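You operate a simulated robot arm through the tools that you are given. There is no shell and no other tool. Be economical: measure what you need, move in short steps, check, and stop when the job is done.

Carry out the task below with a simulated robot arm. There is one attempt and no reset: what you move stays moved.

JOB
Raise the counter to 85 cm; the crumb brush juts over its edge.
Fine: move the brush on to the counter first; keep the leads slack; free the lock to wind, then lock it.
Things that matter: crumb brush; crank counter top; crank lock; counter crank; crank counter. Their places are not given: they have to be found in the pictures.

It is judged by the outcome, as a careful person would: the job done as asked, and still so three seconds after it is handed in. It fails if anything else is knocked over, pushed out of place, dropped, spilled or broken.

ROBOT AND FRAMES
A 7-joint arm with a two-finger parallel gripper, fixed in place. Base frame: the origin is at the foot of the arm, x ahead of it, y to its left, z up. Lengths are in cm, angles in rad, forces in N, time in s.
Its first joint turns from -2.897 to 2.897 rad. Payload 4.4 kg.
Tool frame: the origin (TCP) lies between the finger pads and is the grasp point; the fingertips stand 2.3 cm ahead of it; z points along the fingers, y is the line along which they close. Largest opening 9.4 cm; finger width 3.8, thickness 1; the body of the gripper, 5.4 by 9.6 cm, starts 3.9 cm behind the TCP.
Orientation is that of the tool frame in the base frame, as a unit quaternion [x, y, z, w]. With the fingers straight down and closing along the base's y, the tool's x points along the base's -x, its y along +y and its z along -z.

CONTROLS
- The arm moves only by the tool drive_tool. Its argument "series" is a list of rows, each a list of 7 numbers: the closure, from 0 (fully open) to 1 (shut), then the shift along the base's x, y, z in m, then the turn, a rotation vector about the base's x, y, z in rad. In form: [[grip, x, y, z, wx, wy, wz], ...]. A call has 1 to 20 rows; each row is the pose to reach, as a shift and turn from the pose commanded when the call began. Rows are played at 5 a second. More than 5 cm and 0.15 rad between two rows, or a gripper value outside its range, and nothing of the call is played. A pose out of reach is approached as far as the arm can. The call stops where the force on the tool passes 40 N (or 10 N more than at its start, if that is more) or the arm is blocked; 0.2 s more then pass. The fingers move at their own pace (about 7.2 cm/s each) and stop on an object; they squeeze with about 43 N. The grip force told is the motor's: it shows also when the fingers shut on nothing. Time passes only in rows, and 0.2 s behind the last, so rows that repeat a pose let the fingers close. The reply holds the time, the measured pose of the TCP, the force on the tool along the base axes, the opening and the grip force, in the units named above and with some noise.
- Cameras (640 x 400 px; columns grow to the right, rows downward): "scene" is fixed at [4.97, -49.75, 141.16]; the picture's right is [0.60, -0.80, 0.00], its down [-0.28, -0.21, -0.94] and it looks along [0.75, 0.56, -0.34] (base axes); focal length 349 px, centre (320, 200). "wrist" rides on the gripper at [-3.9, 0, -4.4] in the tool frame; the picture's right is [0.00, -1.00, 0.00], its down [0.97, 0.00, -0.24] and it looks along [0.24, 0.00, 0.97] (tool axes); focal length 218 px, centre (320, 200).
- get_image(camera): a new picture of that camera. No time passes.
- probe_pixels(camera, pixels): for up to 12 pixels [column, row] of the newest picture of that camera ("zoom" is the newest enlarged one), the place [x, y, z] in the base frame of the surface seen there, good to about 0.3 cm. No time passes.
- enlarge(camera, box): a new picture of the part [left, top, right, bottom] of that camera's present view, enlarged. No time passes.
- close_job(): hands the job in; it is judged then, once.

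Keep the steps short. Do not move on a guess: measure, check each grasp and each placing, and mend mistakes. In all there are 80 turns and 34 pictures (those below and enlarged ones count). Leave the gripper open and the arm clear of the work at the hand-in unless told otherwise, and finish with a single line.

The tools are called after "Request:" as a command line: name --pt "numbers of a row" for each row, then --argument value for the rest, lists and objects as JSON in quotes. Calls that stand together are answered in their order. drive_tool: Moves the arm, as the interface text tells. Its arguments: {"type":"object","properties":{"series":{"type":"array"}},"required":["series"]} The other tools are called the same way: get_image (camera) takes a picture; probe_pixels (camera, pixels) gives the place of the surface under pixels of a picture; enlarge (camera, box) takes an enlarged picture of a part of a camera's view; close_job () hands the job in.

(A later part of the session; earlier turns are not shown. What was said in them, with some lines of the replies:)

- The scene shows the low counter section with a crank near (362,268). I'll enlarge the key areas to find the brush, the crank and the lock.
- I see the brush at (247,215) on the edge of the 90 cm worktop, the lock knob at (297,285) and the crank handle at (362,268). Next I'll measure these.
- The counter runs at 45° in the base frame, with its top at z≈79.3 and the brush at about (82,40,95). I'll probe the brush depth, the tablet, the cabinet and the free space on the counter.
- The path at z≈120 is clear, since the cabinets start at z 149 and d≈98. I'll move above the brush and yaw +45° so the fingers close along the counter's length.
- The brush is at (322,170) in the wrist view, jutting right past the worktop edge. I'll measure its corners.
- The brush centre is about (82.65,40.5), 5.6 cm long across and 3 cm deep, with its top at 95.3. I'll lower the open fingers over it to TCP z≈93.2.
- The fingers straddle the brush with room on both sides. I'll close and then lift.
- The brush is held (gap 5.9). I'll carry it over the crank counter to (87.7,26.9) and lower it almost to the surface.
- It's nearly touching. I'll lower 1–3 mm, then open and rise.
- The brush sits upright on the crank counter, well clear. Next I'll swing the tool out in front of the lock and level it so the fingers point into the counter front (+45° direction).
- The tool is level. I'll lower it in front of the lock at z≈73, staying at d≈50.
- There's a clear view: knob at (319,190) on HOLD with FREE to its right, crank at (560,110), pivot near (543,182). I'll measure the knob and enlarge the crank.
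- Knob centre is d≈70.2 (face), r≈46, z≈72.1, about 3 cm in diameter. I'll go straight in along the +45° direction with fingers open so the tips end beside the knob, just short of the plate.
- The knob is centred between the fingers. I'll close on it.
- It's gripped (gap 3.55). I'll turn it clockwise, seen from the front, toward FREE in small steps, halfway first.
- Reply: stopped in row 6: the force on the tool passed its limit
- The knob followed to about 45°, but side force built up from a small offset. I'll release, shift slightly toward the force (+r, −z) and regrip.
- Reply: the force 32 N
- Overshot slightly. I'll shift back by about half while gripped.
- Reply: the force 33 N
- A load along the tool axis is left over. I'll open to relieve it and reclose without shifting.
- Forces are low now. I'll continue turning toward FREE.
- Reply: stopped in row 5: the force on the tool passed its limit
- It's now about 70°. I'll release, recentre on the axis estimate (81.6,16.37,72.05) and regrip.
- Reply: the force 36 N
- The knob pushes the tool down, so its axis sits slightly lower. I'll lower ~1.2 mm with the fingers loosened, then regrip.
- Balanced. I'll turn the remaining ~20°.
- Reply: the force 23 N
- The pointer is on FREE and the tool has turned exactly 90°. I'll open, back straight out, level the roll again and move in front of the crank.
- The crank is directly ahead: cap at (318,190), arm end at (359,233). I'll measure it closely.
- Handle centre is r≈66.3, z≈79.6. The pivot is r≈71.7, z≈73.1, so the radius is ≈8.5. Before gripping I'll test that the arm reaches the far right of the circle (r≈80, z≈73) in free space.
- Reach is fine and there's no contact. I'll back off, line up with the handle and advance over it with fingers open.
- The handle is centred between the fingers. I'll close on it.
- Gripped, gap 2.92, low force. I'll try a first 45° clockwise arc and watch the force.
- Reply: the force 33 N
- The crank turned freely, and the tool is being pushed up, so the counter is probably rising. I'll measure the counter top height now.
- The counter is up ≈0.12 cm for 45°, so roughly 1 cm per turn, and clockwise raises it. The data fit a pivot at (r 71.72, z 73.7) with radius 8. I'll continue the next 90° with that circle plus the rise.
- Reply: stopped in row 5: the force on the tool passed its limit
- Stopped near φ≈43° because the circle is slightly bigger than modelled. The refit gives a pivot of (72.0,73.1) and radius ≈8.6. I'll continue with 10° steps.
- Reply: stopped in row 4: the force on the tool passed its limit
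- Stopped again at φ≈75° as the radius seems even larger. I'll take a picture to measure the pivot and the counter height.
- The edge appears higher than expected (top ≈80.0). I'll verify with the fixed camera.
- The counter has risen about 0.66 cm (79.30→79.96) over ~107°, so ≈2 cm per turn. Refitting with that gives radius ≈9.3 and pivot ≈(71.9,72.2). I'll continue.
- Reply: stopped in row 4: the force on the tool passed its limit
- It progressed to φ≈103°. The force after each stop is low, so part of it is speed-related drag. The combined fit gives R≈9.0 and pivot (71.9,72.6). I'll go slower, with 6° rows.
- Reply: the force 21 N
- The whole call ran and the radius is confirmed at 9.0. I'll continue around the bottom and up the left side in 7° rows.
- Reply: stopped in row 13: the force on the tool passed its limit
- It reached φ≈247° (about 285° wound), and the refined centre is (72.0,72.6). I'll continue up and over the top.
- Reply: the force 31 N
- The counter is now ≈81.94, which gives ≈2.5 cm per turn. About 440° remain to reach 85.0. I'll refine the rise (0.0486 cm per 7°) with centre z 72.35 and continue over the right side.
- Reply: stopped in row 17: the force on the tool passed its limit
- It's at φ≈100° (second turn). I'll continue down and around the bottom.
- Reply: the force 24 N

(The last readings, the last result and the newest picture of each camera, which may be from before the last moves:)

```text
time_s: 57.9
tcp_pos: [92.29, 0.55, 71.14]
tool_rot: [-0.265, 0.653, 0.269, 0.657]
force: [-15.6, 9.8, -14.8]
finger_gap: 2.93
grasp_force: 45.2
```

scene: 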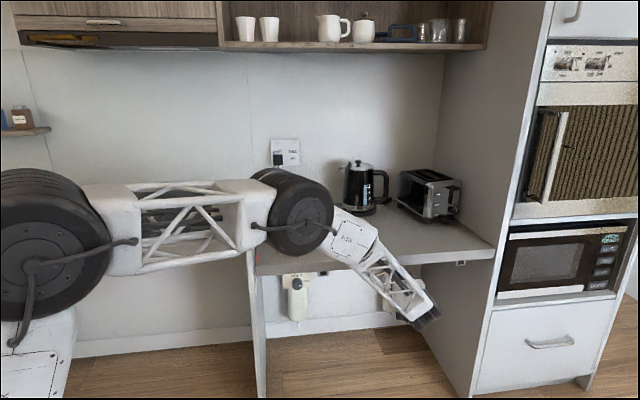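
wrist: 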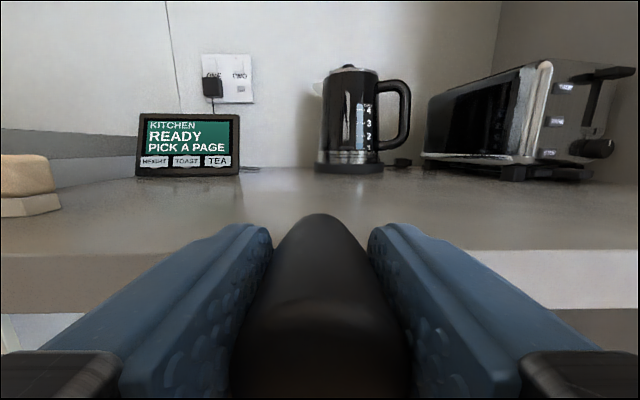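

It's at φ≈232° (second turn), about 200° to go. I'll continue up to the top and then measure.

Request:
drive_tool --pt "1 -0.0042 0.0042 0.0097 0 0 0" --pt "1 -0.0076 0.0076 0.02 0 0 0" --pt "1 -0.0102 0.0102 0.0309 0 0 0" --pt "1 -0.0118 0.0118 0.0421 0 0 0" --pt "1 -0.0125 0.0125 0.0536 0 0 0" --pt "1 -0.0123 0.0123 0.0651 0 0 0" --pt "1 -0.0111 0.0111 0.0764 0 0 0" --pt "1 -0.0089 0.0089 0.0875 0 0 0" --pt "1 -0.0059 0.0059 0.098 0 0 0" --pt "1 -0.0021 0.0021 0.1081 0 0 0" --pt "1 0.0026 -0.0026 0.1173 0 0 0" --pt "1 0.008 -0.008 0.1257 0 0 0" --pt "1 0.0141 -0.0141 0.1332 0 0 0" --pt "1 0.0206 -0.0206 0.1395 0 0 0" --pt "1 0.0276 -0.0276 0.1446 0 0 0" --pt "1 0.0351 -0.0351 0.1485 0 0 0" --pt "1 0.0426 -0.0426 0.1511 0 0 0" --pt "1 0.0426 -0.0426 0.1511 0 0 0"

Request:
get_image --camera "wrist"

Request:
probe_pixels --camera "wrist" --pixels '[[150, 220], [300, 200], [450, 220], [400, 200], [250, 200], [500, 235], [560, 240], [120, 240], [200, 210], [430, 205], [350, 200], [180, 225]]'

```text
time_s: 61.7
tcp_pos: [96.57, -3.55, 86.34]
tool_rot: [-0.266, 0.654, 0.268, 0.656]
force: [4.0, 2.0, -7.5]
finger_gap: 2.94
grasp_force: 45.0
```

```text
6 pictures are left
```

wrist: 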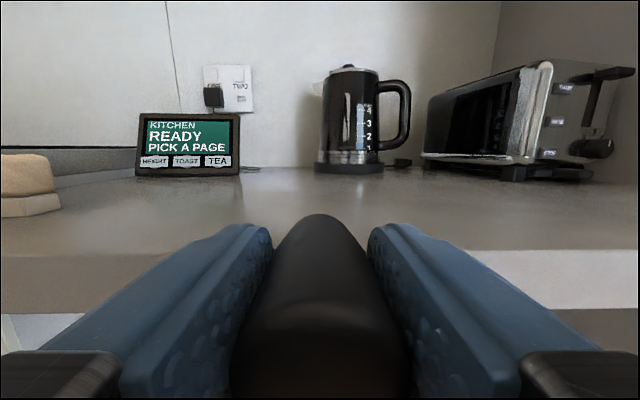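

```text
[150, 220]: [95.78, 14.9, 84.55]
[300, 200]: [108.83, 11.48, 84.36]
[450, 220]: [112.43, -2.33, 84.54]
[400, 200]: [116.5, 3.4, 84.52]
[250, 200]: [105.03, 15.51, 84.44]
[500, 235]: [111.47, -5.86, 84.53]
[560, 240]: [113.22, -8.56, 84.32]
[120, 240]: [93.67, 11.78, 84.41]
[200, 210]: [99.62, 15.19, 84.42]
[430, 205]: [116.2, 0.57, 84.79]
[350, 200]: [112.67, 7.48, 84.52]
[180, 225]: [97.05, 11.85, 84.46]
```

The counter is at ≈84.49, so 0.5 cm or about 72° remain. I'll turn that last bit and remeasure.

Request:
drive_tool --pt "1 0.0079 -0.0079 0.0017 0 0 0" --pt "1 0.0157 -0.0157 0.0016 0 0 0" --pt "1 0.0233 -0.0233 0.0001 0 0 0" --pt "1 0.0307 -0.0307 -0.0027 0 0 0" --pt "1 0.0378 -0.0378 -0.0067 0 0 0" --pt "1 0.0444 -0.0444 -0.0119 0 0 0" --pt "1 0.0505 -0.0505 -0.0181 0 0 0" --pt "1 0.056 -0.056 -0.0254 0 0 0" --pt "1 0.0607 -0.0607 -0.0336 0 0 0" --pt "1 0.0647 -0.0647 -0.0426 0 0 0" --pt "1 0.0647 -0.0647 -0.0426 0 0 0"

Request:
get_image --camera "scene"

Request:
probe_pixels --camera "scene" --pixels '[[265, 241], [400, 230], [430, 230], [440, 228], [460, 235], [380, 222], [480, 238], [410, 225], [240, 235], [230, 232], [450, 230], [420, 238]]'

```text
time_s: 64.1
tcp_pos: [102.88, -10.13, 82.08]
tool_rot: [-0.264, 0.653, 0.268, 0.657]
force: [-14.2, 3.4, -7.9]
finger_gap: 2.93
grasp_force: 45.1
```

```text
5 pictures are left
```

scene: 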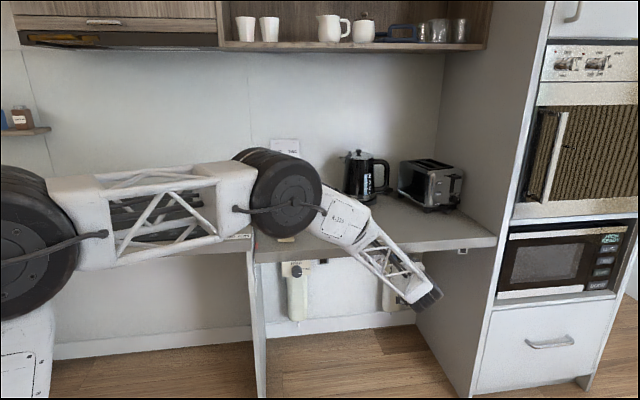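

```text
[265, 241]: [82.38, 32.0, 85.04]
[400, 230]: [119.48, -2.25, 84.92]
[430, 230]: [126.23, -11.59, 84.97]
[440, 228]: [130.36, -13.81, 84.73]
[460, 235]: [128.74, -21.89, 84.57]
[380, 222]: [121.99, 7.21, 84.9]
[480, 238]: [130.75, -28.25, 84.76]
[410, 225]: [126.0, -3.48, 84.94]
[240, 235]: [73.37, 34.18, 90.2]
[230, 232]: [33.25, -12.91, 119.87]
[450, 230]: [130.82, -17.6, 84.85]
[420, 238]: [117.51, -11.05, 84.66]
```

The fixed camera reads ≈84.83, and pitch extrapolation gives ≈84.98. I'll add 9° (+0.06 cm), then open and back straight off the handle.

Request:
drive_tool --pt "1 0.0021 -0.0021 -0.0063 0 0 0" --pt "1 0.004 -0.004 -0.0128 0 0 0" --pt "1 0.004 -0.004 -0.0128 0 0 0" --pt "0.5 0.004 -0.004 -0.0128 0 0 0" --pt "0 0.004 -0.004 -0.0128 0 0 0" --pt "0 0.004 -0.004 -0.0128 0 0 0" --pt "0 -0.016 -0.024 -0.0128 0 0 0" --pt "0 -0.046 -0.054 -0.0128 0 0 0" --pt "0 -0.076 -0.084 -0.0128 0 0 0" --pt "0 -0.106 -0.114 -0.0128 0 0 0" --pt "0 -0.126 -0.134 -0.0128 0 0 0" --pt "0 -0.126 -0.134 -0.0128 0 0 0"

```text
time_s: 66.7
tcp_pos: [90.27, -23.6, 80.98]
tool_rot: [-0.265, 0.653, 0.269, 0.657]
force: [0.1, 0.0, -0.2]
finger_gap: 9.39
grasp_force: 0.0
```

Clear of the crank. I'll traverse left in front of the lock at the same standoff and look.

Request:
drive_tool --pt "0 -0.027 0.027 0 0 0 0" --pt "0 -0.054 0.054 0 0 0 0" --pt "0 -0.081 0.081 0 0 0 0" --pt "0 -0.108 0.108 0 0 0 0" --pt "0 -0.135 0.135 -0.004 0 0 0" --pt "0 -0.162 0.162 -0.008 0 0 0" --pt "0 -0.189 0.189 -0.012 0 0 0" --pt "0 -0.216 0.216 -0.016 0 0 0" --pt "0 -0.2435 0.2435 -0.02 0 0 0" --pt "0 -0.2435 0.2435 -0.02 0 0 0"

Request:
get_image --camera "wrist"

Request:
probe_pixels --camera "wrist" --pixels '[[320, 190], [310, 190], [330, 190], [320, 180], [320, 200], [295, 195], [345, 215], [320, 130], [400, 130]]'

```text
time_s: 68.9
tcp_pos: [66.31, 0.79, 78.81]
tool_rot: [-0.266, 0.653, 0.269, 0.656]
force: [0.8, -0.5, -0.8]
finger_gap: 9.4
grasp_force: 0.0
```

```text
4 pictures are left
```

wrist: 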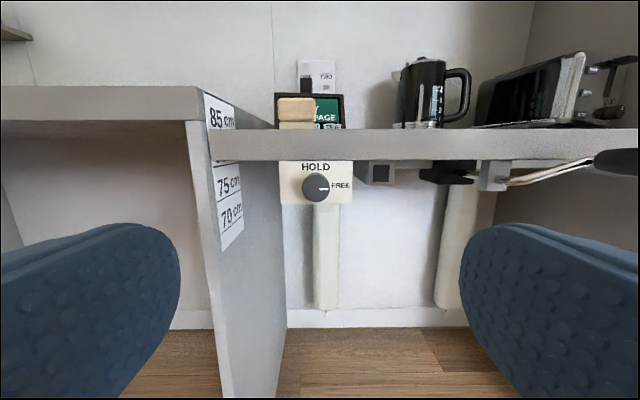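

```text
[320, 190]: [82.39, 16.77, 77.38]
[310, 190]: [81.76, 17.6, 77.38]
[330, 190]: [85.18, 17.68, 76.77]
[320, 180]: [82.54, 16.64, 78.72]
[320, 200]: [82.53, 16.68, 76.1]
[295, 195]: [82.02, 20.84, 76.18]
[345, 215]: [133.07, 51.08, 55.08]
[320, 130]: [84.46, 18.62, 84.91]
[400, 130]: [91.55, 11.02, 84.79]
```

The knob moved up with the counter (z≈77.6) and still points to FREE. I'll check the height scale against the counter edge.

Request:
enlarge --camera "wrist" --box '[190, 85, 318, 165]'

Request:
probe_pixels --camera "zoom" --pixels '[[150, 232], [220, 232], [300, 232], [400, 232], [500, 232], [150, 300]]'

```text
5.00 times, centred on (254, 125) of wrist
```

zoom: 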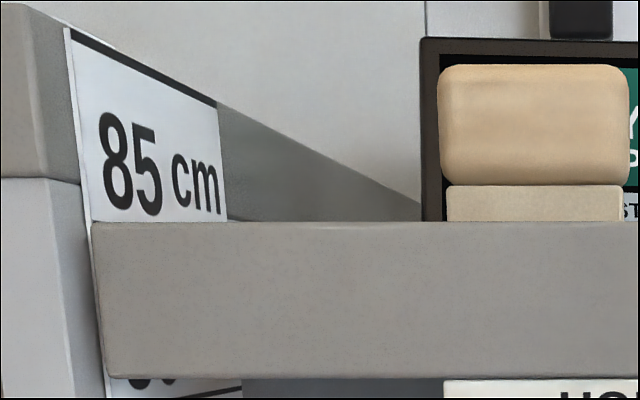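

```text
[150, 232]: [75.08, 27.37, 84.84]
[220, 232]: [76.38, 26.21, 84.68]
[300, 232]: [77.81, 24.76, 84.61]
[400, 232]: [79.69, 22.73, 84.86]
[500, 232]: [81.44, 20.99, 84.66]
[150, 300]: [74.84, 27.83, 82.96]
```

The counter top sits at about the 85 line (≈84.95). Next I'll roll the tool +90° while approaching the knob at (d 69.3, r 46.1, z 77.6), fingers part open.

Request:
drive_tool --pt "0.4 0.007 0.0072 -0.001 0.1022 0.0999 0.001" --pt "0.4 0.014 0.0144 -0.002 0.2044 0.1998 0.002" --pt "0.4 0.021 0.0216 -0.003 0.3065 0.2997 0.003" --pt "0.4 0.028 0.0288 -0.004 0.4087 0.3996 0.004" --pt "0.4 0.035 0.036 -0.005 0.5109 0.4995 0.005" --pt "0.4 0.042 0.0432 -0.006 0.6131 0.5995 0.006" --pt "0.4 0.049 0.0504 -0.007 0.7153 0.6994 0.007" --pt "0.4 0.056 0.0576 -0.008 0.8175 0.7993 0.008" --pt "0.4 0.063 0.0648 -0.009 0.9196 0.8992 0.009" --pt "0.4 0.07 0.072 -0.01 1.0218 0.9991 0.01" --pt "0.4 0.077 0.0792 -0.012 1.124 1.099 0.011" --pt "0.4 0.1 0.1025 -0.012 1.124 1.099 0.011" --pt "0.4 0.12 0.1227 -0.012 1.124 1.099 0.011" --pt "0.4 0.14 0.1431 -0.012 1.124 1.099 0.011" --pt "0.4 0.1527 0.156 -0.012 1.124 1.099 0.011" --pt "0.4 0.1527 0.156 -0.012 1.124 1.099 0.011"

Request:
get_image --camera "wrist"

```text
time_s: 72.3
tcp_pos: [81.42, 16.33, 77.86]
tool_rot: [0.275, 0.649, 0.655, 0.274]
force: [-0.3, 0.0, 0.3]
finger_gap: 5.64
grasp_force: 0.0
```

```text
2 pictures are left
```

wrist: 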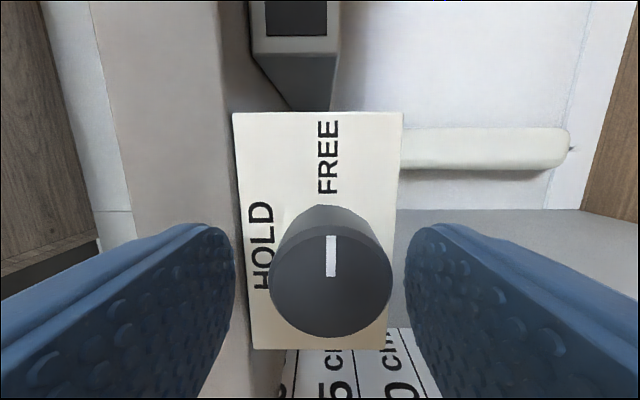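

The knob is about 0.27 cm lower and slightly right of the tool axis. I'll correct that and close.

Request:
drive_tool --pt "0.4 0.0018 0.0004 -0.0027 0 0 0" --pt "0.4 0.0018 0.0004 -0.0027 0 0 0" --pt "1 0.0018 0.0004 -0.0027 0 0 0" --pt "1 0.0018 0.0004 -0.0027 0 0 0" --pt "1 0.0018 0.0004 -0.0027 0 0 0"

```text
time_s: 73.5
tcp_pos: [81.58, 16.38, 77.6]
tool_rot: [0.274, 0.649, 0.655, 0.274]
force: [-1.3, 0.8, 4.1]
finger_gap: 3.57
grasp_force: 44.8
```

Balanced grip (gap 3.57, low force). I'll turn counter-clockwise toward HOLD.

Request:
drive_tool --pt "1 0 0 0 -0.06 -0.06 0" --pt "1 0 0 0 -0.12 -0.12 0" --pt "1 0 0 0 -0.18 -0.18 0" --pt "1 0 0 0 -0.24 -0.24 0" --pt "1 0 0 0 -0.3 -0.3 0" --pt "1 0 0 0 -0.36 -0.36 0" --pt "1 0 0 0 -0.42 -0.42 0" --pt "1 0 0 0 -0.48 -0.48 0" --pt "1 0 0 0 -0.54 -0.54 0" --pt "1 0 0 0 -0.6 -0.6 0" --pt "1 0 0 0 -0.66 -0.66 0" --pt "1 0 0 0 -0.72 -0.72 0" --pt "1 0 0 0 -0.78 -0.78 0" --pt "1 0 0 0 -0.84 -0.84 0" --pt "1 0 0 0 -0.9 -0.9 0" --pt "1 0 0 0 -0.96 -0.96 0" --pt "1 0 0 0 -1.02 -1.02 0" --pt "1 0 0 0 -1.08 -1.08 0" --pt "1 0 0 0 -1.1107 -1.1107 0"

```text
time_s: 76.6
tcp_pos: [81.4, 16.47, 77.33]
tool_rot: [-0.15, 0.687, 0.385, 0.598]
force: [14.3, 5.5, -6.4]
finger_gap: 3.52
grasp_force: 44.9
stopped in row 15: the force on the tool passed its limit (the readings are from after the stop); the commanded pose is now the measured one
```

About 70° done with 20° left. I'll loosen, recentre slightly and regrip.

Request:
drive_tool --pt "0.4 0 0 0 0 0 0" --pt "0.4 0.0008 -0.0008 0.0015 0 0 0" --pt "0.4 0.0008 -0.0008 0.0015 0 0 0" --pt "1 0.0008 -0.0008 0.0015 0 0 0" --pt "1 0.0008 -0.0008 0.0015 0 0 0" --pt "1 0.0008 -0.0008 0.0015 0 0 0"

```text
time_s: 78.0
tcp_pos: [81.49, 16.51, 77.4]
tool_rot: [-0.151, 0.687, 0.386, 0.597]
force: [-16.0, 4.8, 7.7]
finger_gap: 3.53
grasp_force: 45.3
```

Request:
drive_tool --pt "1 -0.0003 0.0003 0 -0.05 -0.05 0" --pt "1 -0.0004 0.0004 0 -0.1 -0.1 0" --pt "1 -0.0004 0.0004 0 -0.15 -0.15 0" --pt "1 -0.0004 0.0004 0 -0.2 -0.2 0" --pt "1 -0.0004 0.0004 0 -0.252 -0.252 0" --pt "1 -0.0004 0.0004 0 -0.252 -0.252 0"

```text
time_s: 79.4
tcp_pos: [81.35, 16.46, 77.4]
tool_rot: [-0.272, 0.65, 0.274, 0.655]
force: [12.6, -13.9, -6.3]
finger_gap: 3.59
grasp_force: 45.5
```

The tool is back to upright, the full 90°. I'll release, back off and look at the knob.

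Request:
drive_tool --pt "0.5 0 0 0 0 0 0" --pt "0.3 0 0 0 0 0 0" --pt "0.3 -0.02 -0.02 0 0 0 0" --pt "0.2 -0.05 -0.05 0 0 0 0" --pt "0 -0.08 -0.08 0 0 0 0" --pt "0 -0.11 -0.11 0 0 0 0" --pt "0 -0.14 -0.14 0 0 0 0" --pt "0 -0.15 -0.15 0.03 0 0 0" --pt "0 -0.15 -0.15 0.03 0 0 0"

Request:
get_image --camera "wrist"

Request:
probe_pixels --camera "wrist" --pixels '[[350, 145], [400, 145], [450, 145], [260, 145], [380, 142], [430, 142], [470, 142], [250, 150]]'

```text
time_s: 81.4
tcp_pos: [66.43, 1.35, 80.71]
tool_rot: [-0.272, 0.65, 0.274, 0.655]
force: [0.8, 0.5, -0.4]
finger_gap: 9.37
grasp_force: 0.1
```

```text
1 pictures are left
```

wrist: 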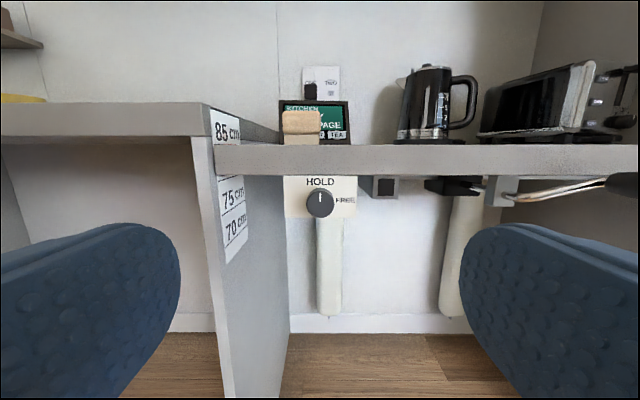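

```text
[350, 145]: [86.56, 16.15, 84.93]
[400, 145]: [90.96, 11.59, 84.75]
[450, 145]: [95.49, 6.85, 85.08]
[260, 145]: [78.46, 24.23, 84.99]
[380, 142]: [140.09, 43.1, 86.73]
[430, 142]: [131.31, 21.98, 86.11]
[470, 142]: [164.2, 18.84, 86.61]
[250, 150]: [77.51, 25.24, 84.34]
```

The knob appears to be on HOLD and the counter top reads ≈84.95. I'll use the last picture to confirm the pointer.

Request:
enlarge --camera "wrist" --box '[210, 90, 370, 230]'

```text
2.86 times, centred on (290, 160) of wrist
```

zoom: 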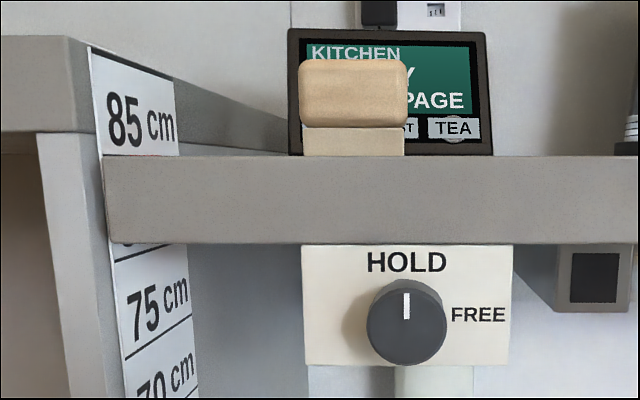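

The lock is on HOLD, the counter is at 85 cm, the brush is on the counter, the gripper is open and the arm is clear. I'll hand in.

Request:
close_job

```text
The job is handed in.
```

The brush is on the counter, the counter stands at about 85 cm (measured 84.95) with the lock back on HOLD, and the gripper is open and clear; I did not check the leads up close, but they showed no pull in the pictures.
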